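You operate a simulated robot arm through the tools that you are given. There is no shell and no other tool.

You run a simulated two-armed robot. Do the job below in one go: nothing can be reset, and whatever is moved stays where it is left.

## Task
On the wardrobe side of the bed, fold the hand towel in half, so that its two short edges meet.

The check looks at the end state, three seconds after you hand in, the way a careful person would. Anything else that was tipped, shoved, dropped, spilled or broken makes it a failure. Flat cloth is picked up by pressing the open fingertips on it (5 to 10 N) and closing them slowly along it; thin cloth reads only 2 to 8 mm in the jaws.

## Robot
Two 6-joint arms with two-finger parallel grippers on one trunk, on a base that drives. Base frame: it is fixed to the floor where the robot stands at the start and does not move with it; the origin is under the middle of the robot, x ahead of it, y to its left, z up; the surface under the hand at the start is at about z = 50. Lengths are in cm, angles in degrees, forces in N, time in s.
The left shoulder is at the start at [28, 18.5, 101.9], the right one opposite. With the tool pointing down near the work surface each hand reaches from about 16 to 84 cm from the robot's upright axis, wherever it stands, measured 20 degrees to its own side. Places, roughly: wardrobe side of the bed [70, 20, 50]. Payload 1.57 kg a hand.
Tool frame (each hand has its own): the origin (TCP) lies between the finger pads and is the grasp point; the fingertips stand 3 cm ahead of it; z points along the fingers, y is the line along which they close. Largest opening 8 cm; finger width 1.7, thickness 1.2; the body of the gripper, 4 by 8.2 cm, starts 8 cm behind the TCP.
Orientation is told as [roll, pitch, yaw] about the base's x, y, z axes, in that order, counted from this pose: with the fingers straight down and closing along the base's y, the tool's x points along the base's -x, its y along +y and its z along -z.

## Interface
- The arms move only by the tool send_rows. It takes "left_deltas", "right_deltas" or both (then of equal length, played together; a hand with none holds still); each is a list of rows, each a list of 7 numbers: the shift along the tool's x, y, z in cm, then the turn, a rotation vector about the tool's x, y, z in degrees, then the finger opening in cm, from 0 to 8. In form: [[dx, dy, dz, wx, wy, wz, claw], ...]. A call has 1 to 20 rows; each row is the pose to reach, as a shift and turn from the pose commanded when the call began, along the tool's axes at that moment. A row lasts 0.2 s, in which the tool goes at most 5 cm and 8.6 degrees; a call with a longer step from one row to the next is refused whole, and so is a gripper value outside its range. A pose out of reach is approached as far as the arm can. The call stops where the force on the tool passes 40 N (or 10 N more than at its start, if that is more) or the arm is blocked; 0.2 s more then pass. The fingers move at their own pace (about 15.3 cm/s each) and stop on an object; they squeeze with about 31 N. The grip force told is the motor's: it shows also when the fingers shut on nothing. Time passes only in rows, and 0.2 s behind the last, so rows that repeat a pose let the fingers close. The reply holds the time, the measured pose of the TCP, the force on the tool along the base axes, the opening and the grip force, in the units named above and with some noise, with the torque about the TCP (base axes, N m) and any sound that the robot's microphone picked up.
- Cameras (640 x 400 px; columns grow to the right, rows downward): "scene" is now at [21.79, -2.58, 144.16]; the picture's right is [-0.31, -0.95, 0.00], its down [-0.87, 0.28, -0.40] and it looks along [0.38, -0.12, -0.92] (base axes); focal length 264 px, centre (320, 200). "left" rides on the left gripper at [7.2, 0.7, -12.2] in its tool frame; the picture's right is [-0.09, 1.00, 0.00], its down [-0.84, -0.08, -0.54] and it looks along [-0.54, -0.05, 0.84] (tool axes); focal length 238 px, centre (320, 200). "right" rides on the right gripper at [7.2, -0.7, -12.2] in its tool frame; the picture's right is [0.09, 1.00, 0.00], its down [-0.84, 0.08, -0.54] and it looks along [-0.54, 0.05, 0.84] (tool axes); focal length 238 px, centre (320, 200).
- camera(camera): a new picture of that camera. No time passes.
- raise_lower(by): slides the trunk up (or, below 0, down) by that many cm; the arms and the scene camera ride with it, the base frame stays. It gives what a move gives, with no picture.
- base_move(legs): drives the robot by 1 to 6 legs, each [ahead, turn to the left] in cm and degrees, along the robot's own axes; the way and the turn of a leg run together, so that a leg with both is an arc; at most 150 cm and 180 degrees a leg. The arms and the cameras ride along, it lands a little off, and it stops where it bumps. It gives what a move gives.
- pan_tilt(pan, tilt): turns the head with the scene camera to pan (to the left, within 86 degrees either way) and tilt (down, from -29 to 69), counted from straight ahead of the robot. It gives what a move gives.
- point_at(camera, pixels): for up to 12 pixels [column, row] of the newest picture of that camera ("zoom" is the newest enlarged one), the place [x, y, z] in the base frame of the surface seen there, good to about 0.3 cm, but the place of the scene camera against the robot may be out by one fixed shift of up to 1.2 cm in any direction. No time passes.
- enlarge(camera, box): a new picture of the part [left, top, right, bottom] of that camera's present view, enlarged. No time passes.
- hand_in(): hands the job in; it is judged then, once.

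Leave the grippers open and the arms clear of the work at the hand-in unless told otherwise.

The tools are called after "Emit:" as name(argument=value, ...) on one line, values as JSON. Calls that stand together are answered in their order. send_rows: Moves the arms, as the interface text tells. Its arguments: {"type":"object","properties":{"left_deltas":{"type":"array"},"right_deltas":{"type":"array"}},"required":[]} The other tools are called the same way: raise_lower (by) slides the trunk up or down; base_move (legs) drives the base; pan_tilt (pan, tilt) turns the head that bears the scene camera; camera (camera) takes a picture; point_at (camera, pixels) gives the place of the surface under pixels of a picture; enlarge (camera, box) takes an enlarged picture of a part of a camera's view; hand_in () hands the job in.

At the start:

```text
time: 0.0
left_ee_pos: [47.44, 13.45, 73.68]
left_orientation: [0.0, 0.1, -0.1]
left_ft_force: [1.1, 0.2, 0.7]
left_wrist_torque: [0.0, 0.0, 0.02]
left_opening: 8.03
left_grip_force: 0.0
right_ee_pos: [48.94, -31.5, 73.94]
right_orientation: [0.0, 0.0, 0.0]
right_ft_force: [-0.9, 0.3, 0.2]
right_wrist_torque: [0.02, 0.02, -0.03]
right_opening: 8.01
right_grip_force: 0.1
trunk travel left (down, up): [-71.4, 27.6]
robot x, y, heading: [0.25, -0.28, -0.2]
head pan, tilt: [-18.1, 66.5]
```

scene: 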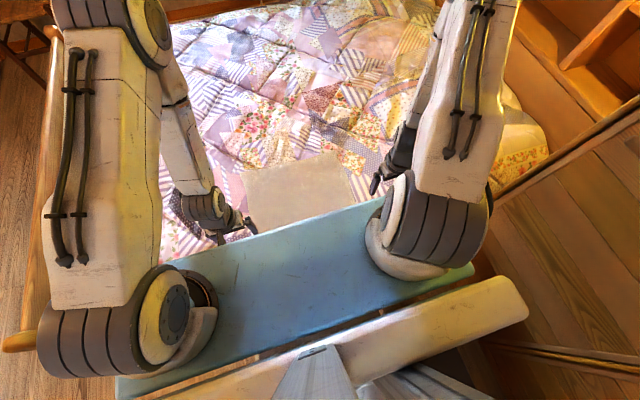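
right: 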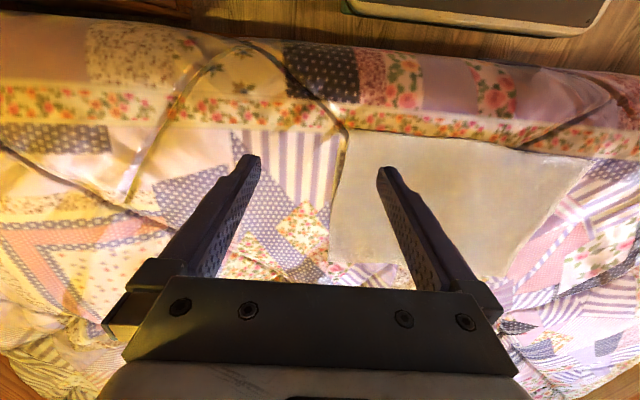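
left: 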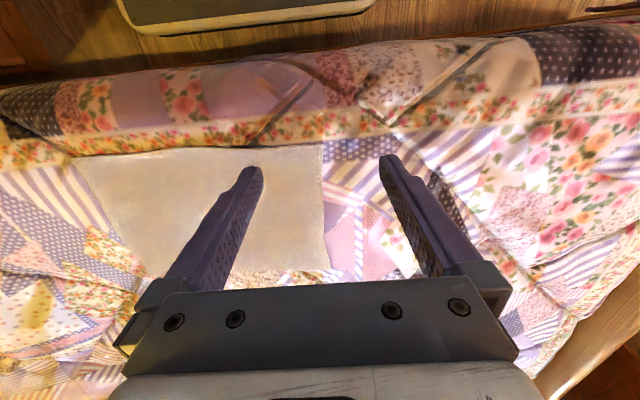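

I see the beige towel lying on the quilt between the two hands. First I read the places of its corners in the left picture (about (75,157), (322,146), (328,270), (145,275)) and the right picture (about (345,130), (590,160), (505,275), (330,262)).

Emit:
point_at(camera="left", pixels=[[78, 159], [320, 148], [326, 268], [150, 272], [200, 150], [130, 230], [323, 210], [350, 210], [300, 120], [300, 95], [280, 200], [330, 275]])

Emit:
point_at(camera="right", pixels=[[350, 134], [585, 162], [505, 272], [333, 258], [470, 148], [340, 200], [550, 215], [360, 220], [320, 220], [450, 110], [450, 90], [450, 200]])

Emit:
enlarge(camera="scene", box=[200, 120, 420, 260])

```text
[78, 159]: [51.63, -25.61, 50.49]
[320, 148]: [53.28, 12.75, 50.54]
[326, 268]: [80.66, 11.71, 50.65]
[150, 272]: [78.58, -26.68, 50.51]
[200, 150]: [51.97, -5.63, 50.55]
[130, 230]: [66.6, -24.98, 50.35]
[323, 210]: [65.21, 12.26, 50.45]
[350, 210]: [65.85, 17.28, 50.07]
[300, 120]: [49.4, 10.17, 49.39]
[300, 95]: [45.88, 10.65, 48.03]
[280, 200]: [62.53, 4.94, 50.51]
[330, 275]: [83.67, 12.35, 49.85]
```

```text
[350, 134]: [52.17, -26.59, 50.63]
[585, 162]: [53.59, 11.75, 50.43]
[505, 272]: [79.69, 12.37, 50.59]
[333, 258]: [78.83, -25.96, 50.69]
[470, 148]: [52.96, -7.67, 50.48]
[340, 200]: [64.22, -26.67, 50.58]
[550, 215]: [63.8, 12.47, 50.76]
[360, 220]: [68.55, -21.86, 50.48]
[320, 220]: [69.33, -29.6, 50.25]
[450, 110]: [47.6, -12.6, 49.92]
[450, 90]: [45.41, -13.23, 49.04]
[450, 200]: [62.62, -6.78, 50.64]
```

```text
2.86 times, centred on (310, 190) of scene
```

zoom: 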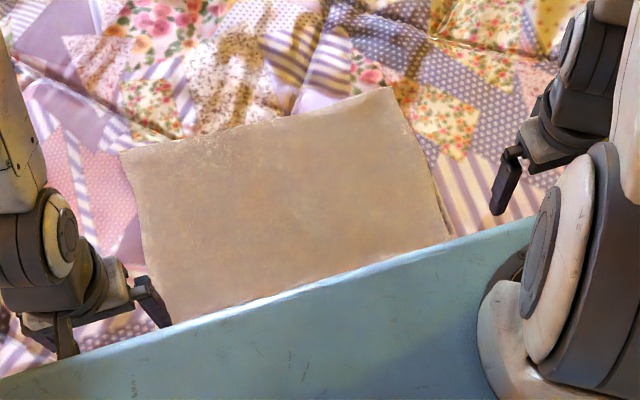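

The towel measures about 28 × 39 cm: x 52–80, y −26.5 to 12.5, so the short edges run along x at y ≈ 12.5 and y ≈ −26.5. To reach the far corners I may have to drive closer, so I now read the gap between the base plate (top of the hand pictures) and the bed, and look around with the head.

Emit:
point_at(camera="left", pixels=[[250, 5], [250, 20], [250, 45], [250, 62], [150, 30], [370, 8], [550, 40], [20, 90], [250, 80]])

Emit:
point_at(camera="right", pixels=[[480, 5], [480, 20], [480, 45], [480, 62], [350, 10], [600, 20], [100, 8], [20, 30]])

Emit:
pan_tilt(pan=0, tilt=35)

Emit:
camera(camera="scene")

```text
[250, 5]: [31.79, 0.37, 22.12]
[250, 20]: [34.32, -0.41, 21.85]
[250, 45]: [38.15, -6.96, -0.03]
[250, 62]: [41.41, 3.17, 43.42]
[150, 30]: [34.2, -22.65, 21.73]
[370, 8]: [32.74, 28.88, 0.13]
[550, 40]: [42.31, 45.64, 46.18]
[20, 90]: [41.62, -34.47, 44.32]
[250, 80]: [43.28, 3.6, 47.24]
```

```text
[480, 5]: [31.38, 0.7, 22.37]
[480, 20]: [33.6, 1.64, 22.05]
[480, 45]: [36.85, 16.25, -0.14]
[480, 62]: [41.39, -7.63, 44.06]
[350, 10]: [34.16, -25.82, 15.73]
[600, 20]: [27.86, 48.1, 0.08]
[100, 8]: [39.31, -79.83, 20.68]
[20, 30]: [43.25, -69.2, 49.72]
```

```text
time: 1.0
left_ee_pos: [47.45, 13.41, 73.68]
left_orientation: [0.0, 0.0, -0.1]
left_ft_force: [0.4, 0.8, 0.8]
left_wrist_torque: [-0.01, 0.01, 0.0]
left_opening: 7.97
left_grip_force: 0.1
right_ee_pos: [48.8, -31.62, 73.87]
right_orientation: [0.0, 0.0, 0.0]
right_ft_force: [-0.4, -0.5, 0.7]
right_wrist_torque: [0.02, -0.01, 0.02]
right_opening: 8.0
right_grip_force: 0.1
trunk travel left (down, up): [-71.4, 27.6]
robot x, y, heading: [-0.02, -0.07, -0.1]
head pan, tilt: [0.0, 35.0]
```

```text
taken
```

scene: 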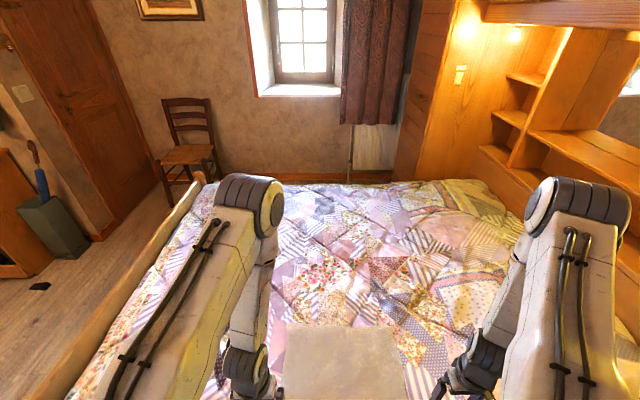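

I see the towel alone on the near part of the bed; the elbows stand high. The base has only about 6 cm to the bed, so I'll leave it and instead lower the trunk for reach. Plan: left hand takes the near-left corner, right hand the far-left corner, both pinching with fingers closing along x, and carry the left edge (y 12.5) over to the right edge (y −26.5). First I raise both hands 5 cm and yaw them 90° (left clockwise, right counter-clockwise).

Emit:
send_rows(left_deltas=[[0, 0, -2, 0, 0, 7.5, 8], [0, 0, -4, 0, 0, 15, 8], [0, 0, -5, 0, 0, 22.5, 8], [0, 0, -5, 0, 0, 30, 8], [0, 0, -5, 0, 0, 37.5, 8], [0, 0, -5, 0, 0, 45, 8], [0, 0, -5, 0, 0, 52.5, 8], [0, 0, -5, 0, 0, 60, 8], [0, 0, -5, 0, 0, 67.5, 8], [0, 0, -5, 0, 0, 75, 8], [0, 0, -5, 0, 0, 82.5, 8], [0, 0, -5, 0, 0, 90, 8]], right_deltas=[[0, 0, -2, 0, 0, -7.5, 8], [0, 0, -4, 0, 0, -15, 8], [0, 0, -5, 0, 0, -22.5, 8], [0, 0, -5, 0, 0, -30, 8], [0, 0, -5, 0, 0, -37.5, 8], [0, 0, -5, 0, 0, -45, 8], [0, 0, -5, 0, 0, -52.5, 8], [0, 0, -5, 0, 0, -60, 8], [0, 0, -5, 0, 0, -67.5, 8], [0, 0, -5, 0, 0, -75, 8], [0, 0, -5, 0, 0, -82.5, 8], [0, 0, -5, 0, 0, -90, 8]])

Emit:
raise_lower(by=-15)

```text
time: 3.6
left_ee_pos: [49.23, 12.95, 77.66]
left_orientation: [-0.2, -0.1, -90.2]
left_ft_force: [-0.6, -0.5, -0.2]
left_wrist_torque: [0.01, 0.0, 0.04]
left_opening: 8.0
left_grip_force: 0.1
left hand out of reach, approached as far as the arm can: row 1, 2, 3, 4, 5, 6, 7, 8, 9, 10, 11, 12
right_ee_pos: [48.79, -31.63, 78.93]
right_orientation: [0.0, -0.1, 90.0]
right_ft_force: [-0.4, -0.7, 0.6]
right_wrist_torque: [0.0, -0.01, -0.01]
right_opening: 7.98
right_grip_force: 0.0
trunk travel left (down, up): [-71.4, 27.6]
robot x, y, heading: [-0.27, 0.12, -0.2]
head pan, tilt: [0.0, 35.0]
```

```text
time: 5.3
left_ee_pos: [49.07, 13.05, 62.76]
left_orientation: [-0.2, -0.1, -90.0]
left_ft_force: [0.2, 0.0, 0.9]
left_wrist_torque: [-0.06, 0.0, 0.01]
left_opening: 8.01
left_grip_force: 0.0
right_ee_pos: [48.82, -31.64, 63.97]
right_orientation: [0.1, 0.0, 90.0]
right_ft_force: [-0.3, -0.2, 0.1]
right_wrist_torque: [0.06, -0.01, 0.01]
right_opening: 7.99
right_grip_force: 0.0
trunk travel left (down, up): [-56.4, 42.6]
robot x, y, heading: [-0.15, -0.06, -0.2]
head pan, tilt: [0.0, 35.0]
```

The left hand was near its inner limit when high; now both are lowered. Next I test the reach of the right hand over the far-left corner, hovering at z ≈ 64 at about (76.5, 11).

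Emit:
send_rows(right_deltas=[[-3.5, -2.3, 0, 0, 0, 0, 8], [-7, -4.6, 0, 0, 0, 0, 8], [-10.5, -6.9, 0, 0, 0, 0, 8], [-14, -9.2, 0, 0, 0, 0, 8], [-17.5, -11.5, 0, 0, 0, 0, 8], [-21, -13.8, 0, 0, 0, 0, 8], [-24.5, -16.1, 0, 0, 0, 0, 8], [-28, -18.4, 0, 0, 0, 0, 8], [-31.5, -20.7, 0, 0, 0, 0, 8], [-35, -23, 0, 0, 0, 0, 8], [-38.5, -25.3, 0, 0, 0, 0, 8], [-42.6, -27.7, 0, 0, 0, 0, 8]])

Emit:
pan_tilt(pan=0, tilt=60)

Emit:
camera(camera="scene")

Emit:
camera(camera="right")

Emit:
camera(camera="left")

```text
time: 7.9
left_ee_pos: [49.17, 13.02, 62.74]
left_orientation: [-0.2, 0.0, -90.0]
left_ft_force: [0.1, -0.7, 0.7]
left_wrist_torque: [0.05, 0.0, 0.0]
left_opening: 8.0
left_grip_force: 0.1
right_ee_pos: [76.32, 11.03, 64.02]
right_orientation: [0.2, -0.1, 90.1]
right_ft_force: [0.0, -0.2, 0.8]
right_wrist_torque: [-0.02, 0.04, 0.0]
right_opening: 7.99
right_grip_force: 0.1
trunk travel left (down, up): [-56.4, 42.6]
robot x, y, heading: [0.14, 0.17, 0.2]
head pan, tilt: [0.0, 35.0]
```

```text
time: 8.8
left_ee_pos: [49.23, 12.96, 62.84]
left_orientation: [-0.2, 0.0, -90.0]
left_ft_force: [0.0, -0.6, 0.7]
left_wrist_torque: [0.01, -0.02, -0.02]
left_opening: 7.99
left_grip_force: 0.0
right_ee_pos: [76.3, 10.98, 63.95]
right_orientation: [0.1, 0.0, 90.0]
right_ft_force: [0.1, -0.1, -0.3]
right_wrist_torque: [0.03, 0.0, -0.02]
right_opening: 8.01
right_grip_force: 0.1
trunk travel left (down, up): [-56.4, 42.6]
robot x, y, heading: [-0.08, -0.08, -0.2]
head pan, tilt: [0.0, 60.0]
```

```text
taken
```

scene: 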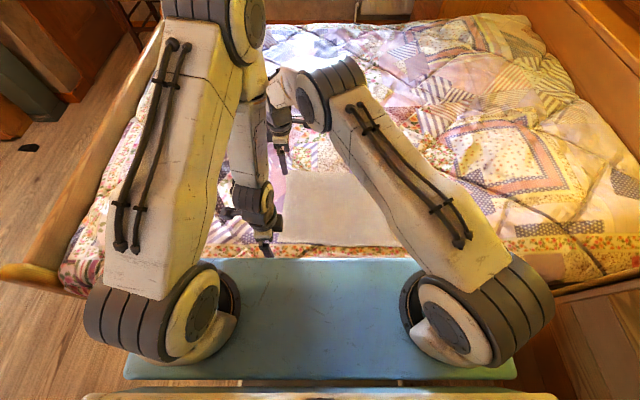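

```text
taken
```

right: 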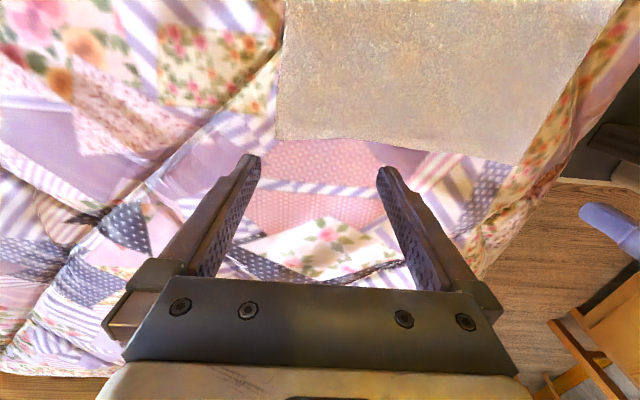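

```text
taken
```

left: 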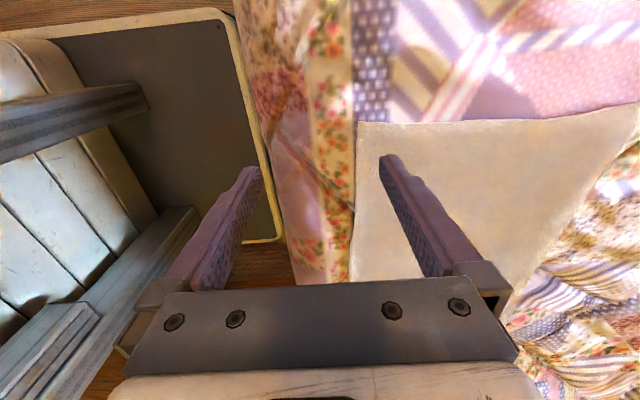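

Right-hand reach is fine. I read the left edge's corners: in the right picture the far corner (278,138) and near corner (516,162); in the left picture near corner (360,124) and along the edges.

Emit:
point_at(camera="right", pixels=[[279, 137], [335, 137], [400, 143], [460, 151], [512, 160], [282, 60], [279, 143]])

Emit:
point_at(camera="left", pixels=[[361, 127], [450, 122], [550, 116], [630, 108], [354, 240], [356, 200], [505, 290], [540, 235]])

```text
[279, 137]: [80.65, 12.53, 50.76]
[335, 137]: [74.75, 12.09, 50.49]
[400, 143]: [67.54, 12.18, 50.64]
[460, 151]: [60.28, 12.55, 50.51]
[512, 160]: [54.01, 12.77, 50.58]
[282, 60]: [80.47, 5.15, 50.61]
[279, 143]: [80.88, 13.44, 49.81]
```

```text
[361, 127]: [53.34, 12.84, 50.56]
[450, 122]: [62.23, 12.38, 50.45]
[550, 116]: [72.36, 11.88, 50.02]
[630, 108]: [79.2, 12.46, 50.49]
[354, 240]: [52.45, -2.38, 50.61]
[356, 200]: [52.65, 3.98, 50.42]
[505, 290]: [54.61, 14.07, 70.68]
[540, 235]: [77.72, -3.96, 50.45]
```

The left edge runs from (53.3, 12.8) to (80.8, 12.6). I move the left hand over (56.5, 11.8) and the right over (77.5, 11.8), TCP z ≈ 56 (tips at 53), fingers set to 3 cm.

Emit:
send_rows(left_deltas=[[-0.4, 2.5, 0, 0, 0, 0, 6], [-0.8, 5, 0, 0, 0, 0, 4], [-1.2, 7.3, 1, 0, 0, 0, 3], [-1.2, 7.3, 3, 0, 0, 0, 3], [-1.2, 7.3, 5, 0, 0, 0, 3], [-1.2, 7.3, 6.8, 0, 0, 0, 3], [-1.2, 7.3, 6.8, 0, 0, 0, 3]], right_deltas=[[-0.8, -1.2, 0, 0, 0, 0, 6], [-0.8, -1.2, 1, 0, 0, 0, 4], [-0.8, -1.2, 2, 0, 0, 0, 3], [-0.8, -1.2, 4, 0, 0, 0, 3], [-0.8, -1.2, 6, 0, 0, 0, 3], [-0.8, -1.2, 8, 0, 0, 0, 3], [-0.8, -1.2, 8, 0, 0, 0, 3]])

Emit:
camera(camera="right")

Emit:
camera(camera="left")

```text
time: 10.4
left_ee_pos: [56.48, 11.83, 55.82]
left_orientation: [-0.2, 0.0, -90.0]
left_ft_force: [-0.2, 0.3, 1.1]
left_wrist_torque: [0.02, 0.04, 0.01]
left_opening: 3.01
left_grip_force: 0.2
right_ee_pos: [77.82, 11.85, 55.8]
right_orientation: [0.0, 0.0, 89.9]
right_ft_force: [-0.4, 0.6, 0.0]
right_wrist_torque: [-0.02, 0.01, -0.01]
right_opening: 3.01
right_grip_force: 0.0
trunk travel left (down, up): [-56.4, 42.6]
robot x, y, heading: [0.11, -0.09, 0.0]
head pan, tilt: [0.0, 60.0]
```

```text
taken
```

right: 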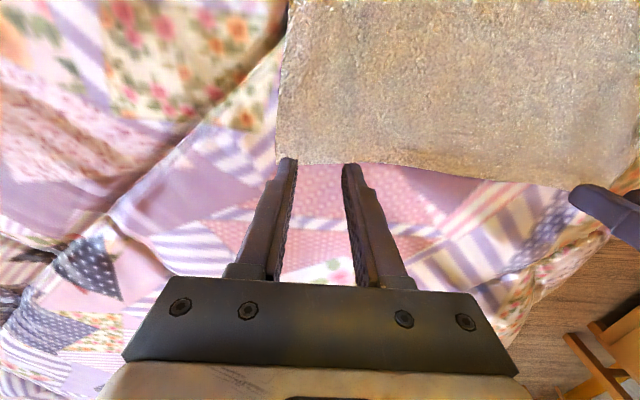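

```text
taken
```

left: 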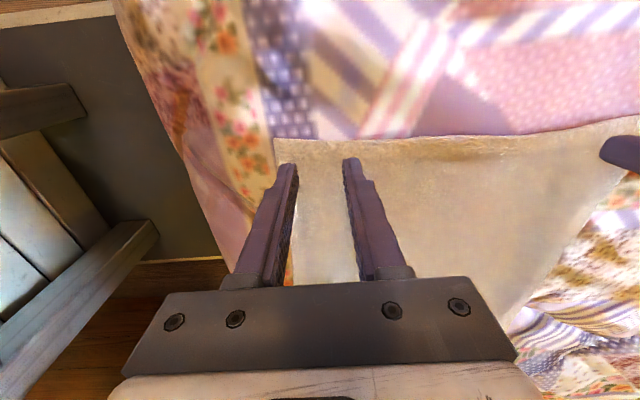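

Both hands line up at the edge corners (tips at rows ~160 just inside the edge). I descend slowly to touch, about 2.3 cm.

Emit:
send_rows(left_deltas=[[0, 0, 0.8, 0, 0, 0, 3], [0, 0, 1.5, 0, 0, 0, 3], [0, 0, 2.0, 0, 0, 0, 3], [0, 0, 2.3, 0, 0, 0, 3], [0, 0, 2.3, 0, 0, 0, 3]], right_deltas=[[0, 0, 0.8, 0, 0, 0, 3], [0, 0, 1.5, 0, 0, 0, 3], [0, 0, 2.0, 0, 0, 0, 3], [0, 0, 2.3, 0, 0, 0, 3], [0, 0, 2.3, 0, 0, 0, 3]])

```text
time: 11.6
left_ee_pos: [56.37, 11.9, 53.68]
left_orientation: [-0.3, 0.0, -90.0]
left_ft_force: [0.3, -1.3, 0.8]
left_wrist_torque: [-0.01, -0.01, -0.01]
left_opening: 3.0
left_grip_force: 0.1
right_ee_pos: [77.75, 11.77, 53.69]
right_orientation: [0.0, 0.0, 90.0]
right_ft_force: [0.0, 0.6, 1.1]
right_wrist_torque: [-0.03, -0.02, -0.01]
right_opening: 3.01
right_grip_force: 0.1
trunk travel left (down, up): [-56.4, 42.6]
robot x, y, heading: [0.33, 0.22, 0.0]
head pan, tilt: [0.0, 60.0]
```

No contact yet; tips are at about z 50.7. I press on in small steps.

Emit:
send_rows(left_deltas=[[0, 0, 0.2, 0, 0, 0, 3], [0, 0, 0.4, 0, 0, 0, 3], [0, 0, 0.4, 0, 0, 0, 3]], right_deltas=[[0, 0, 0.2, 0, 0, 0, 3], [0, 0, 0.4, 0, 0, 0, 3], [0, 0, 0.4, 0, 0, 0, 3]])

```text
time: 12.4
left_ee_pos: [56.51, 11.9, 53.33]
left_orientation: [-0.1, 0.0, -90.0]
left_ft_force: [-0.5, 4.3, 10.0]
left_wrist_torque: [0.1, -0.06, -0.01]
left_opening: 3.0
left_grip_force: 0.1
right_ee_pos: [77.64, 11.76, 53.23]
right_orientation: [-0.1, 0.0, 90.0]
right_ft_force: [-4.2, -3.6, 10.6]
right_wrist_torque: [-0.13, 0.1, -0.03]
right_opening: 3.0
right_grip_force: 0.1
trunk travel left (down, up): [-56.4, 42.6]
robot x, y, heading: [-0.4, 0.33, -0.1]
head pan, tilt: [0.0, 60.0]
```

Both press with about 10 N. I ease off a hair and close slowly along the cloth.

Emit:
send_rows(left_deltas=[[0, 0, -0.06, 0, 0, 0, 3], [0, 0, -0.06, 0, 0, 0, 2.7], [0, 0, -0.06, 0, 0, 0, 2.4], [0, 0, -0.06, 0, 0, 0, 2.1], [0, 0, -0.06, 0, 0, 0, 1.8], [0, 0, -0.06, 0, 0, 0, 1.5], [0, 0, -0.06, 0, 0, 0, 1.2], [0, 0, -0.06, 0, 0, 0, 0.9], [0, 0, -0.06, 0, 0, 0, 0.6], [0, 0, -0.06, 0, 0, 0, 0.3], [0, 0, -0.06, 0, 0, 0, 0], [0, 0, -0.06, 0, 0, 0, 0], [0, 0, -0.06, 0, 0, 0, 0]], right_deltas=[[0, 0, -0.06, 0, 0, 0, 3], [0, 0, -0.06, 0, 0, 0, 2.7], [0, 0, -0.06, 0, 0, 0, 2.4], [0, 0, -0.06, 0, 0, 0, 2.1], [0, 0, -0.06, 0, 0, 0, 1.8], [0, 0, -0.06, 0, 0, 0, 1.5], [0, 0, -0.06, 0, 0, 0, 1.2], [0, 0, -0.06, 0, 0, 0, 0.9], [0, 0, -0.06, 0, 0, 0, 0.6], [0, 0, -0.06, 0, 0, 0, 0.3], [0, 0, -0.06, 0, 0, 0, 0], [0, 0, -0.06, 0, 0, 0, 0], [0, 0, -0.06, 0, 0, 0, 0]])

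Emit:
camera(camera="right")

Emit:
camera(camera="left")

```text
time: 15.2
left_ee_pos: [56.55, 11.79, 53.32]
left_orientation: [-0.1, 0.0, -90.0]
left_ft_force: [5.8, -1.6, 4.4]
left_wrist_torque: [-0.01, -0.18, 0.04]
left_opening: 0.36
left_grip_force: 24.9
right_ee_pos: [77.67, 11.75, 53.32]
right_orientation: [0.0, 0.0, 89.9]
right_ft_force: [-6.0, 0.7, 15.3]
right_wrist_torque: [-0.04, 0.18, -0.04]
right_opening: 0.36
right_grip_force: 25.0
trunk travel left (down, up): [-56.4, 42.6]
robot x, y, heading: [-0.09, 0.11, -0.1]
head pan, tilt: [0.0, 60.0]
```

```text
taken
```

right: 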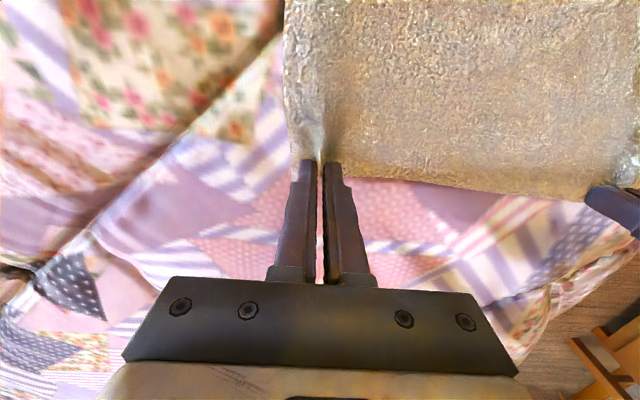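

```text
taken
```

left: 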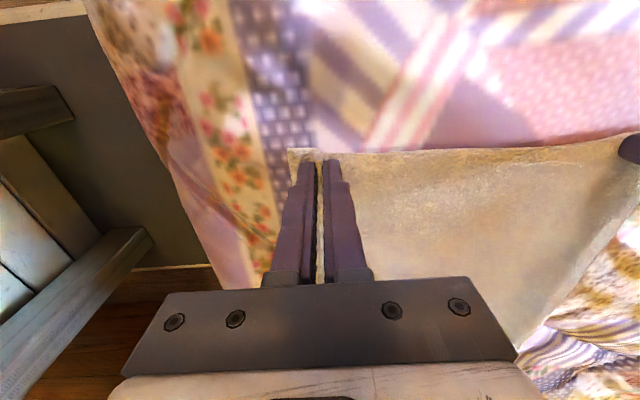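

Both jaws stop at 3.6 mm with cloth between them: a good pinch on each corner. I lift and begin the arc to about 10 cm high, then check the grip.

Emit:
send_rows(left_deltas=[[-0.05, 0.2, -1.0, 0, 0, 0, 0], [-0.2, 0.3, -2.3, 0, 0, 0, 0], [-0.4, 0.3, -3.4, 0, 0, 0, 0], [-0.74, 0.3, -4.5, 0, 0, 0, 0], [-1.1, 0.3, -5.6, 0, 0, 0, 0], [-1.64, 0.3, -6.7, 0, 0, 0, 0], [-2.2, 0.3, -7.7, 0, 0, 0, 0], [-2.9, 0.3, -8.7, 0, 0, 0, 0], [-3.6, 0.3, -9.7, 0, 0, 0, 0], [-4.4, 0.3, -10.6, 0, 0, 0, 0]], right_deltas=[[0.05, 0.2, -1.0, 0, 0, 0, 0], [0.2, 0.3, -2.3, 0, 0, 0, 0], [0.4, 0.3, -3.4, 0, 0, 0, 0], [0.74, 0.3, -4.5, 0, 0, 0, 0], [1.1, 0.3, -5.6, 0, 0, 0, 0], [1.64, 0.3, -6.7, 0, 0, 0, 0], [2.2, 0.3, -7.7, 0, 0, 0, 0], [2.9, 0.3, -8.7, 0, 0, 0, 0], [3.6, 0.3, -9.7, 0, 0, 0, 0], [4.4, 0.3, -10.6, 0, 0, 0, 0]])

Emit:
camera(camera="right")

Emit:
camera(camera="left")

Emit:
camera(camera="scene")

```text
time: 17.4
left_ee_pos: [56.76, 7.42, 63.99]
left_orientation: [-0.3, 0.1, -90.0]
left_ft_force: [1.0, -0.7, -0.3]
left_wrist_torque: [-0.01, -0.05, 0.01]
left_opening: 0.36
left_grip_force: 25.1
right_ee_pos: [77.55, 7.42, 63.86]
right_orientation: [0.1, 0.1, 90.0]
right_ft_force: [-1.7, 0.3, 1.1]
right_wrist_torque: [0.0, 0.02, 0.02]
right_opening: 0.39
right_grip_force: 24.1
trunk travel left (down, up): [-56.4, 42.6]
robot x, y, heading: [0.13, 0.24, 0.1]
head pan, tilt: [0.0, 60.0]
```

```text
taken
```

right: 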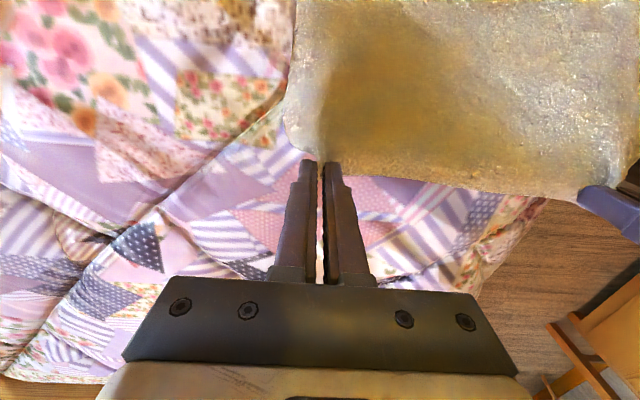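

```text
taken
```

left: 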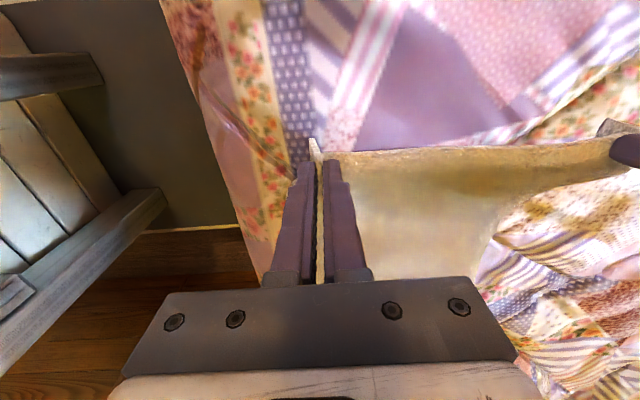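

```text
taken
```

scene: 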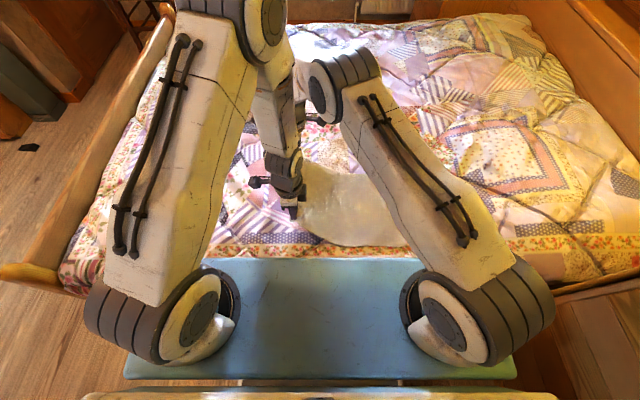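

The towel's left edge hangs straight between both hands. I carry on over the top of the arc.

Emit:
send_rows(left_deltas=[[-0.9, 0, -0.9, 0, 0, 0, 0], [-1.9, 0, -1.7, 0, 0, 0, 0], [-2.9, 0, -2.4, 0, 0, 0, 0], [-4.0, 0, -3.1, 0, 0, 0, 0], [-5.1, 0, -3.7, 0, 0, 0, 0], [-6.3, 0, -4.2, 0, 0, 0, 0], [-7.5, 0, -4.7, 0, 0, 0, 0], [-8.7, 0, -5.1, 0, 0, 0, 0], [-10, 0, -5.4, 0, 0, 0, 0], [-11.3, 0, -5.6, 0, 0, 0, 0], [-13, 0, -5.8, 0, 0, 0, 0], [-14.6, 0, -5.9, 0, 0, 0, 0], [-16.2, 0, -5.8, 0, 0, 0, 0], [-17.9, 0, -5.6, 0, 0, 0, 0]], right_deltas=[[0.9, 0, -0.9, 0, 0, 0, 0], [1.9, 0, -1.7, 0, 0, 0, 0], [2.9, 0, -2.4, 0, 0, 0, 0], [4.0, 0, -3.1, 0, 0, 0, 0], [5.1, 0, -3.7, 0, 0, 0, 0], [6.3, 0, -4.2, 0, 0, 0, 0], [7.5, 0, -4.7, 0, 0, 0, 0], [8.7, 0, -5.1, 0, 0, 0, 0], [10, 0, -5.4, 0, 0, 0, 0], [11.3, 0, -5.6, 0, 0, 0, 0], [13, 0, -5.8, 0, 0, 0, 0], [14.6, 0, -5.9, 0, 0, 0, 0], [16.2, 0, -5.8, 0, 0, 0, 0], [17.9, 0, -5.6, 0, 0, 0, 0]])

Emit:
camera(camera="right")

Emit:
camera(camera="left")

Emit:
camera(camera="scene")

```text
time: 20.4
left_ee_pos: [56.77, -10.51, 69.37]
left_orientation: [-0.2, -0.1, -90.0]
left_ft_force: [1.4, 1.3, -0.1]
left_wrist_torque: [-0.01, -0.03, 0.01]
left_opening: 0.38
left_grip_force: 24.4
right_ee_pos: [77.44, -10.54, 69.47]
right_orientation: [0.0, 0.0, 90.0]
right_ft_force: [-0.9, 0.5, -0.4]
right_wrist_torque: [-0.05, 0.07, -0.04]
right_opening: 0.37
right_grip_force: 24.2
trunk travel left (down, up): [-56.4, 42.6]
robot x, y, heading: [0.07, -0.28, 0.0]
head pan, tilt: [0.0, 60.0]
```

```text
taken
```

right: 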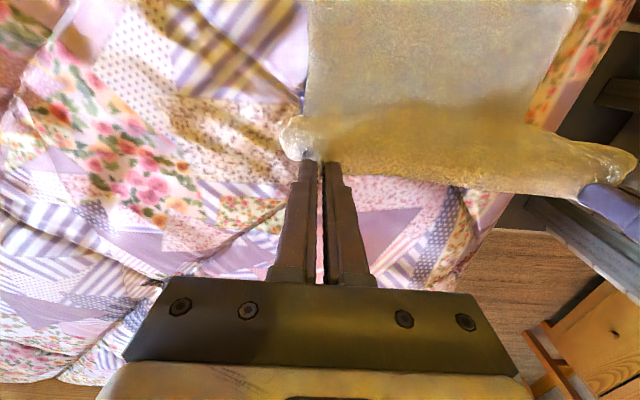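

```text
taken
```

left: 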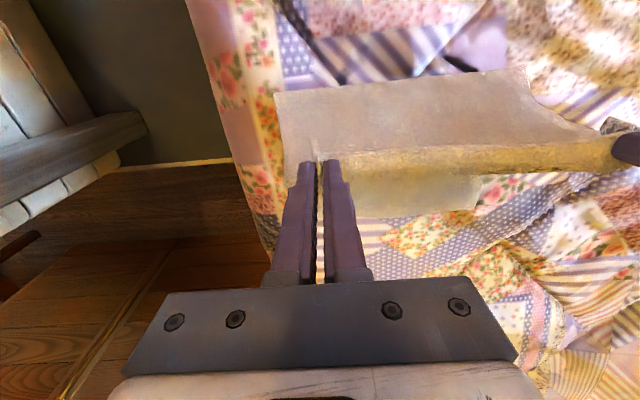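

```text
taken
```

scene: 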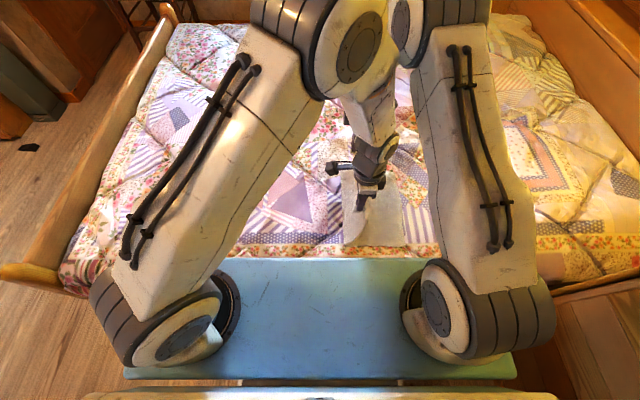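

The elbows look close together at the top of the picture (left disc at about (355,45), right at about (415,25)). I measure the gap.

Emit:
point_at(camera="scene", pixels=[[355, 45], [300, 30], [385, 15], [400, 20], [425, 15], [415, 40], [430, 60], [470, 10], [375, 100], [355, 130], [370, 165], [410, 35]])

```text
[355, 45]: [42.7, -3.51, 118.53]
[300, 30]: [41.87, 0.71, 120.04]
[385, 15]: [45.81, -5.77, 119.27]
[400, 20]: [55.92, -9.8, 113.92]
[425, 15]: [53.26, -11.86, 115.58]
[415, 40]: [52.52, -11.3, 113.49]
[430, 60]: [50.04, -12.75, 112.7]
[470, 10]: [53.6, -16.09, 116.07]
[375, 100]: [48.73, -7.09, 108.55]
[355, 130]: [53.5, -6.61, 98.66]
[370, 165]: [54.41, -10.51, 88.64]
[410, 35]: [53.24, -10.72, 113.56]
```

The gap is about 4–5 cm and will grow as the right arm swings away. I continue down the far half of the arc, tilting the left hand progressively (fingers toward −y) to keep its wrist clear of the right arm.

Emit:
send_rows(left_deltas=[[-1.1, 0, 0.1, 0, -2, 0, 0], [-2.2, 0, 0.3, 0, -4, 0, 0], [-3.3, 0, 0.7, 0, -6, 0, 0], [-4.4, 0, 1.2, 0, -8, 0, 0], [-5.5, 0, 1.8, 0, -10, 0, 0], [-6.5, 0, 2.4, 0, -12, 0, 0], [-7.5, 0, 3.1, 0, -14, 0, 0], [-8.4, 0, 3.8, 0, -16, 0, 0], [-9.3, 0, 4.7, 0, -18, 0, 0], [-10.1, 0, 5.6, 0, -20, 0, 0], [-10.8, 0, 6.5, 0, -21.5, 0, 0], [-11.4, 0, 7.5, 0, -23, 0, 0], [-12.0, 0, 8.5, 0, -24.5, 0, 0], [-12.6, 0, 9.6, 0, -26, 0, 0]], right_deltas=[[1.2, 0, 0.1, 0, 0, 0, 0], [2.4, 0, 0.3, 0, 0, 0, 0], [3.6, 0, 0.7, 0, 0, 0, 0], [4.8, 0, 1.2, 0, 0, 0, 0], [6, 0, 1.7, 0, 0, 0, 0], [7.1, 0, 2.3, 0, 0, 0, 0], [8.2, 0, 3.0, 0, 0, 0, 0], [9.2, 0, 3.7, 0, 0, 0, 0], [10.2, 0, 4.5, 0, 0, 0, 0], [11.1, 0, 5.4, 0, 0, 0, 0], [11.9, 0, 6.3, 0, 0, 0, 0], [12.6, 0, 7.3, 0, 0, 0, 0], [13.3, 0, 8.3, 0, 0, 0, 0], [13.9, 0, 9.3, 0, 0, 0, 0]])

Emit:
camera(camera="right")

Emit:
camera(camera="left")

Emit:
camera(camera="scene")

```text
time: 23.4
left_ee_pos: [56.73, -23.08, 59.91]
left_orientation: [-0.3, -26.0, -89.9]
left_ft_force: [1.1, 0.2, -0.4]
left_wrist_torque: [-0.01, -0.01, 0.03]
left_opening: 0.35
left_grip_force: 24.7
right_ee_pos: [77.34, -24.46, 60.22]
right_orientation: [0.0, 0.0, 90.0]
right_ft_force: [-1.7, 0.5, 0.3]
right_wrist_torque: [-0.01, 0.03, -0.02]
right_opening: 0.37
right_grip_force: 24.8
trunk travel left (down, up): [-56.4, 42.6]
robot x, y, heading: [0.43, 0.18, 0.2]
head pan, tilt: [0.0, 60.0]
```

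```text
taken
```

right: 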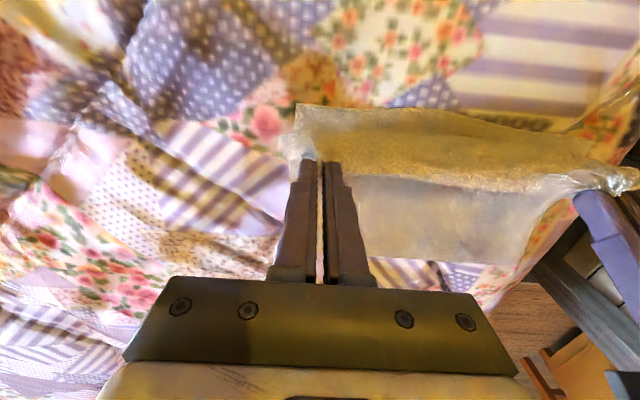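

```text
taken
```

left: 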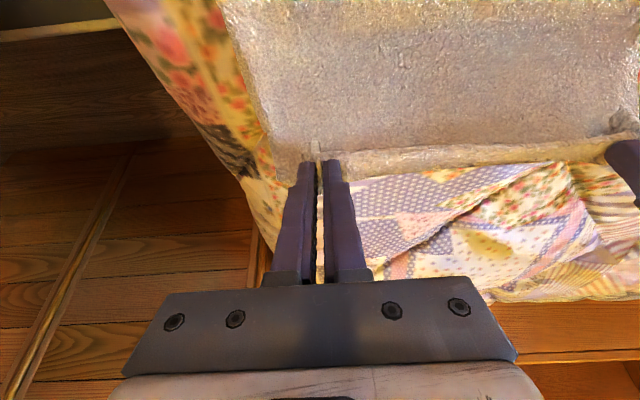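

```text
taken
```

scene: 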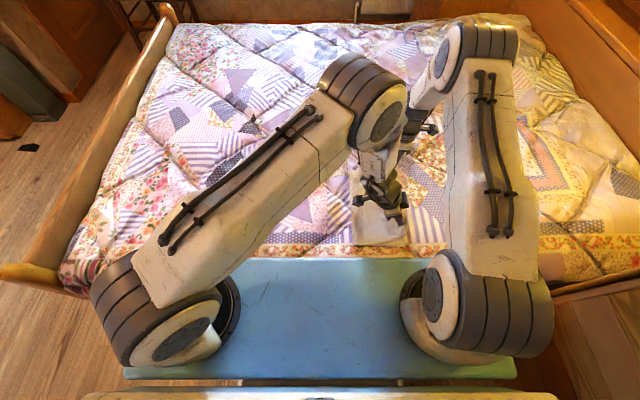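

I check where the bottom layer's right edge is: in the right picture the line from (300,106) to (540,128).

Emit:
point_at(camera="right", pixels=[[300, 108], [380, 114], [460, 120], [540, 128], [300, 98], [420, 150], [420, 180], [420, 220], [520, 250], [360, 200]])

Emit:
point_at(camera="left", pixels=[[400, 50], [400, 120], [400, 150], [400, 172], [280, 175], [240, 50], [540, 155], [330, 195]])

Emit:
enlarge(camera="right", box=[260, 60, 640, 300])

```text
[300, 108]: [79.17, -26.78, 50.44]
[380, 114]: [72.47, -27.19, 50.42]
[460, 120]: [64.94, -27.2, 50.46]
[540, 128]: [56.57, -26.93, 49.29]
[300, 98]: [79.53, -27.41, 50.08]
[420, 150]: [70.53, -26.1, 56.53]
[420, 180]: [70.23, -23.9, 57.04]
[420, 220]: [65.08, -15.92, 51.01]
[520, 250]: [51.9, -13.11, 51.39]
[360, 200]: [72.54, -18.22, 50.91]
```

```text
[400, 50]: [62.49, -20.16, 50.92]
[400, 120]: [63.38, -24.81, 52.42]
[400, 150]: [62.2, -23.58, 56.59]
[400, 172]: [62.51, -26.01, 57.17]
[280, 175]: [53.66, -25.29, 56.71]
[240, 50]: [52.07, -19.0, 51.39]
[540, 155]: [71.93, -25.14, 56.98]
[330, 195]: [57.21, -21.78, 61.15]
```

```text
1.67 times, centred on (450, 180) of right
```

zoom: 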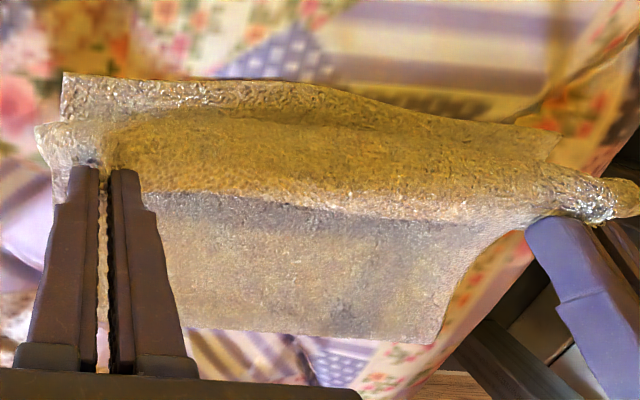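

The bottom layer's right edge is still at y ≈ −27. I now look at where the crease lies, in the scene view.

Emit:
enlarge(camera="scene", box=[310, 120, 450, 270])

Emit:
point_at(camera="right", pixels=[[524, 262], [500, 262], [450, 258], [400, 255], [515, 264], [380, 250], [545, 215], [580, 195]])

```text
2.67 times, centred on (380, 195) of scene
```

zoom: 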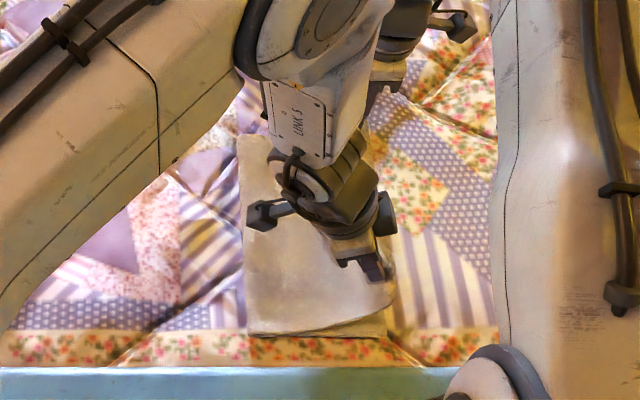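

```text
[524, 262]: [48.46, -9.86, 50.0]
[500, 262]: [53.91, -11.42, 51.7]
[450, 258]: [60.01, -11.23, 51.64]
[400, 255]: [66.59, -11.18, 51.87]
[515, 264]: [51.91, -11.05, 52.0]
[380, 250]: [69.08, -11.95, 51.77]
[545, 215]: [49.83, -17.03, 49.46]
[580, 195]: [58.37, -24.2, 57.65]
```

The crease is now near y ≈ −10.5 with some slack in the top layer, and the held edge is above the bottom edge. I lower both hands straight down by 5.5 cm to set the edge on the lower layer.

Emit:
send_rows(left_deltas=[[0.44, 0, 0.9, 0, 0, 0, 0], [0.88, 0, 1.8, 0, 0, 0, 0], [1.31, 0, 2.7, 0, 0, 0, 0], [1.75, 0, 3.6, 0, 0, 0, 0], [2.19, 0, 4.5, 0, 0, 0, 0], [2.4, 0, 4.95, 0, 0, 0, 0], [2.4, 0, 4.95, 0, 0, 0, 0]], right_deltas=[[0, 0, 1, 0, 0, 0, 0], [0, 0, 2, 0, 0, 0, 0], [0, 0, 3, 0, 0, 0, 0], [0, 0, 4, 0, 0, 0, 0], [0, 0, 5, 0, 0, 0, 0], [0, 0, 5.5, 0, 0, 0, 0], [0, 0, 5.5, 0, 0, 0, 0]])

Emit:
enlarge(camera="right", box=[260, 60, 640, 300])

Emit:
camera(camera="left")

```text
time: 25.0
left_ee_pos: [56.83, -23.05, 54.28]
left_orientation: [-0.2, -26.0, -89.8]
left_ft_force: [0.9, -0.1, 0.8]
left_wrist_torque: [0.03, 0.0, 0.04]
left_opening: 0.37
left_grip_force: 24.6
right_ee_pos: [77.42, -24.4, 54.68]
right_orientation: [-0.1, 0.0, 90.0]
right_ft_force: [-1.5, -0.4, 0.9]
right_wrist_torque: [-0.01, 0.04, 0.03]
right_opening: 0.37
right_grip_force: 24.4
trunk travel left (down, up): [-56.4, 42.6]
robot x, y, heading: [-0.05, 0.24, 0.1]
head pan, tilt: [0.0, 60.0]
```

```text
1.67 times, centred on (450, 180) of right
```

zoom: 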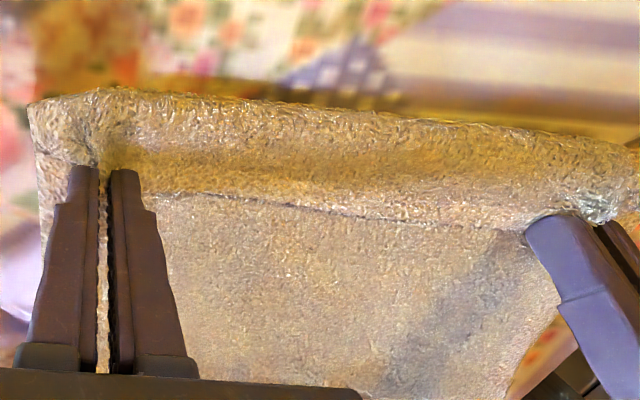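

```text
taken
```

left: 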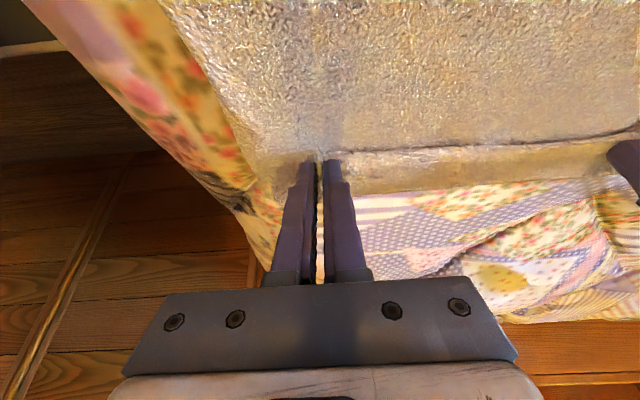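

As I see in the zoom, the held hem is turned back: the edge lies around y ≈ −23.7 on top, pointing +y, since the hands kept their orientation. I'll release here slowly (fingers to 3 cm) and lift off, then brush the hem outward.

Emit:
send_rows(left_deltas=[[0.1, 0, 0.2, 0, 0, 0, 0], [0.1, 0, 0.2, 0, 0, 0, 0.8], [0.1, 0, 0.2, 0, 0, 0, 1.4], [0.1, 0, 0.2, 0, 0, 0, 2], [0.1, 0, 0.2, 0, 0, 0, 2.5], [0.1, 0, 0.2, 0, 0, 0, 3], [-0.2, 0, -0.4, 0, 0, 0, 3], [-0.6, 0, -1.3, 0, 0, 0, 3], [-1.3, 0, -2.7, 0, 0, 0, 3], [-2, 0, -4, 0, 0, 0, 3]], right_deltas=[[0, 0, 0.2, 0, 0, 0, 0], [0, 0, 0.2, 0, 0, 0, 0.8], [0, 0, 0.2, 0, 0, 0, 1.4], [0, 0, 0.2, 0, 0, 0, 2], [0, 0, 0.2, 0, 0, 0, 2.5], [0, 0, 0.2, 0, 0, 0, 3], [0, 0, -0.5, 0, 0, 0, 3], [0, 0, -1.5, 0, 0, 0, 3], [0, 0, -3, 0, 0, 0, 3], [0, 0, -4.5, 0, 0, 0, 3]])

Emit:
camera(camera="right")

Emit:
camera(camera="left")

```text
time: 27.2
left_ee_pos: [56.74, -23.3, 58.88]
left_orientation: [-0.2, -25.9, -89.9]
left_ft_force: [0.9, -0.2, 0.1]
left_wrist_torque: [-0.03, -0.03, -0.01]
left_opening: 2.99
left_grip_force: 0.1
right_ee_pos: [77.32, -24.48, 59.17]
right_orientation: [0.0, -0.1, 90.1]
right_ft_force: [0.1, 0.3, -0.6]
right_wrist_torque: [0.04, -0.01, -0.02]
right_opening: 3.02
right_grip_force: 0.0
trunk travel left (down, up): [-56.4, 42.6]
robot x, y, heading: [0.31, 0.14, 0.2]
head pan, tilt: [0.0, 60.0]
```

```text
taken
```

right: 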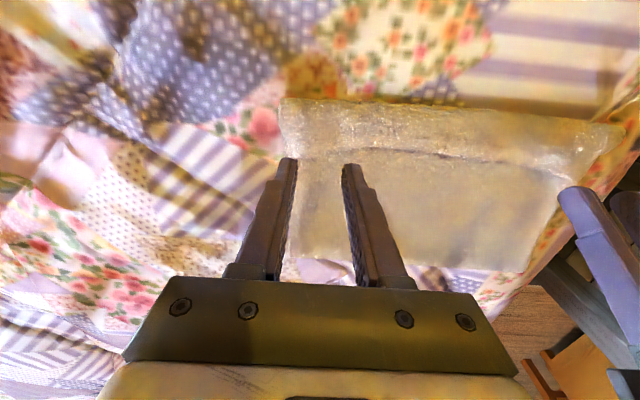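

```text
taken
```

left: 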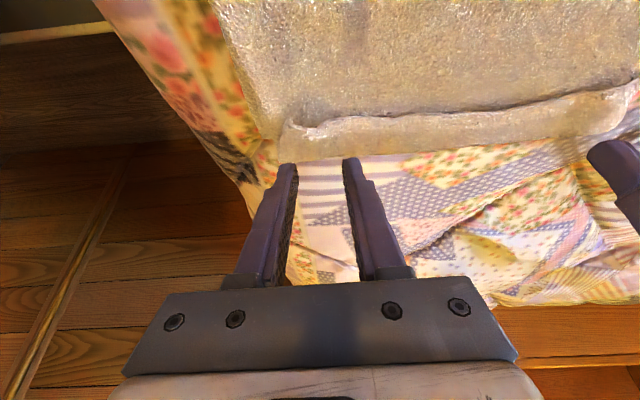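

The hem is folded back on top. I measure the hem's edge line, the bend line and the crease.

Emit:
point_at(camera="right", pixels=[[310, 150], [400, 147], [450, 153], [520, 162], [565, 178], [288, 103], [380, 106], [460, 113], [610, 130], [300, 250], [450, 262], [525, 268]])

Emit:
point_at(camera="left", pixels=[[290, 130], [300, 155], [400, 110], [400, 145], [500, 105], [520, 135], [620, 85], [400, 60], [285, 60], [590, 130]])

Emit:
enlarge(camera="right", box=[260, 60, 640, 300])

```text
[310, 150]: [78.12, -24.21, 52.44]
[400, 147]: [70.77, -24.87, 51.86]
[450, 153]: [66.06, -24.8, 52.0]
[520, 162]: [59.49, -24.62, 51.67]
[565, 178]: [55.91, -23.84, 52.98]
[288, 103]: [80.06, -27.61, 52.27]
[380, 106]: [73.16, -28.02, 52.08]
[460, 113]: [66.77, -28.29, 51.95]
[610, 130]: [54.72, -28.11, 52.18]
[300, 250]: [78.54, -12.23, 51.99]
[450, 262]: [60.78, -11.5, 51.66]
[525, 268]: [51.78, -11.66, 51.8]
```

```text
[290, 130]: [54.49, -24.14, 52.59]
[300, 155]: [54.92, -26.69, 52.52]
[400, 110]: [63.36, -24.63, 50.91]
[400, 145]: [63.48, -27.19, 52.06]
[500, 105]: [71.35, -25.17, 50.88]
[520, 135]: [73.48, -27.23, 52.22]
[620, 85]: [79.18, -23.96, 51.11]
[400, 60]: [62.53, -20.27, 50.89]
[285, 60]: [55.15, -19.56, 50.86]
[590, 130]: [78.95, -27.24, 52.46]
```

```text
1.67 times, centred on (450, 180) of right
```

zoom: 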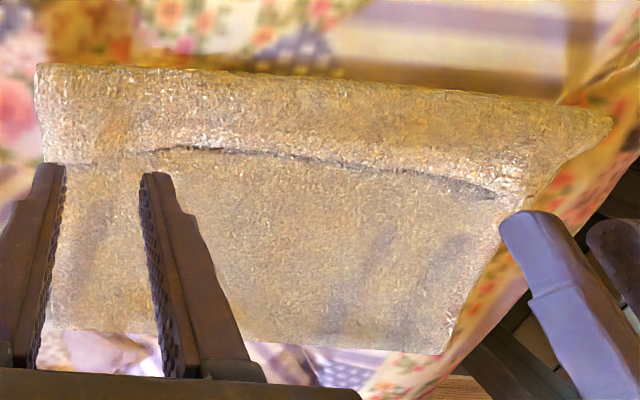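

Flat now: crease at y ≈ −11, bend at −28, hem edge at ≈ −24.5. Plan: brush the hem outward (−y) so the top layer lies flat beyond the lower edge, then re-pinch that single-layer edge (this time with the body on the proper side), lift it back above y = −7 and lay it down again along a laying path. First I set the left hand upright and both hands over the hem at y ≈ −25.3, TCP z 57.

Emit:
send_rows(left_deltas=[[-0.2, 0, 0.5, 0, 5, 0, 3], [-0.4, 0, 1.0, 0, 11, 0, 3], [-0.6, 0, 1.6, 0, 17, 0, 3], [-0.8, 0, 2.2, 0, 22, 0, 3], [-0.97, 0, 2.58, 0, 26, 0, 3], [-0.97, 0, 2.58, 0, 26, 0, 3]], right_deltas=[[0.2, 0, 0.5, 0, 0, 0, 3], [0.4, 0, 1, 0, 0, 0, 3], [0.8, 0, 1.5, 0, 0, 0, 3], [0.8, 0, 2, 0, 0, 0, 3], [0.8, 0, 2.2, 0, 0, 0, 3], [0.8, 0, 2.2, 0, 0, 0, 3]])

Emit:
camera(camera="scene")

Emit:
camera(camera="left")

Emit:
camera(camera="right")

```text
time: 28.6
left_ee_pos: [56.9, -24.97, 56.92]
left_orientation: [-0.1, 0.2, -89.8]
left_ft_force: [0.8, 1.0, 0.0]
left_wrist_torque: [-0.04, 0.01, -0.04]
left_opening: 3.01
left_grip_force: 0.0
right_ee_pos: [77.44, -25.35, 56.92]
right_orientation: [0.0, 0.0, 89.8]
right_ft_force: [-0.4, 0.5, -0.6]
right_wrist_torque: [0.05, 0.0, 0.01]
right_opening: 3.0
right_grip_force: 0.1
trunk travel left (down, up): [-56.4, 42.6]
robot x, y, heading: [-0.21, 0.12, -0.0]
head pan, tilt: [0.0, 60.0]
```

```text
taken
```

scene: 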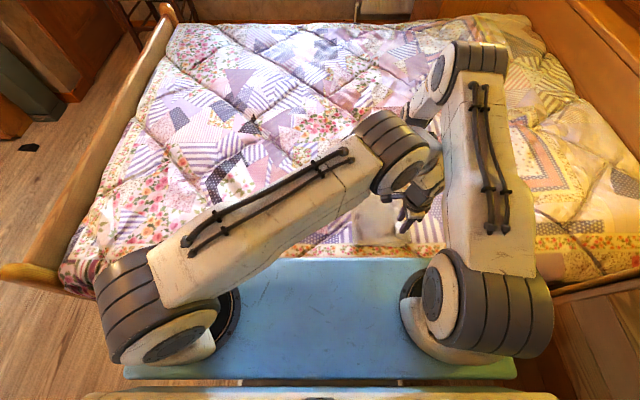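

```text
taken
```

left: 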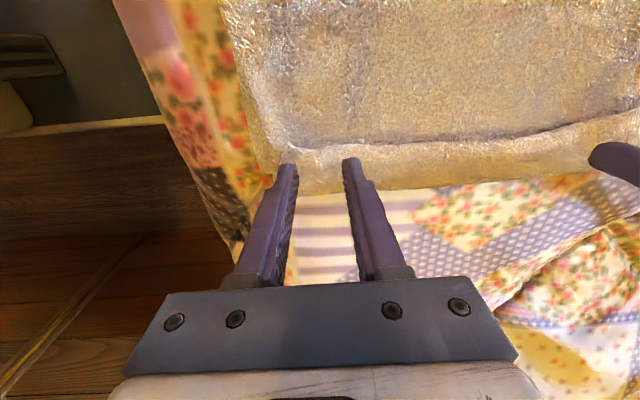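

```text
taken
```

right: 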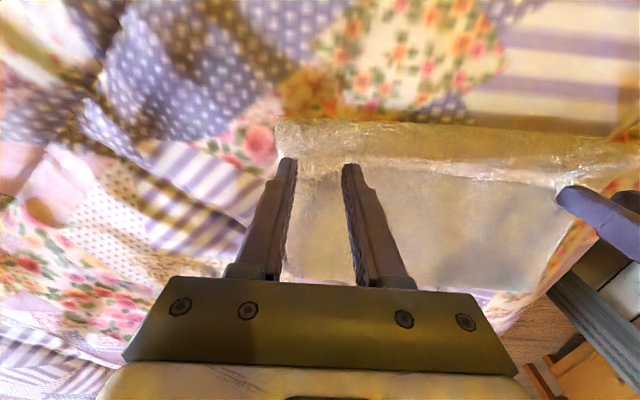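

Left wrist (about (420,195)) looks near the right upper arm (about (465,190)); I check the gap.

Emit:
point_at(camera="scene", pixels=[[435, 180], [425, 160], [410, 215], [430, 150], [455, 200], [452, 160], [425, 115], [440, 110], [455, 120], [395, 150]])

```text
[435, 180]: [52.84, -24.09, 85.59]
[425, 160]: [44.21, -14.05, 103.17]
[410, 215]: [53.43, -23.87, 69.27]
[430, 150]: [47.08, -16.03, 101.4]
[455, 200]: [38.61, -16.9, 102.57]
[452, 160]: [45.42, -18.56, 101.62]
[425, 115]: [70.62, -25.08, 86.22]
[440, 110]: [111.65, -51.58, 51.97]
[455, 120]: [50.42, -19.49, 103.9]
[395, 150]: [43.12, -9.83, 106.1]
```

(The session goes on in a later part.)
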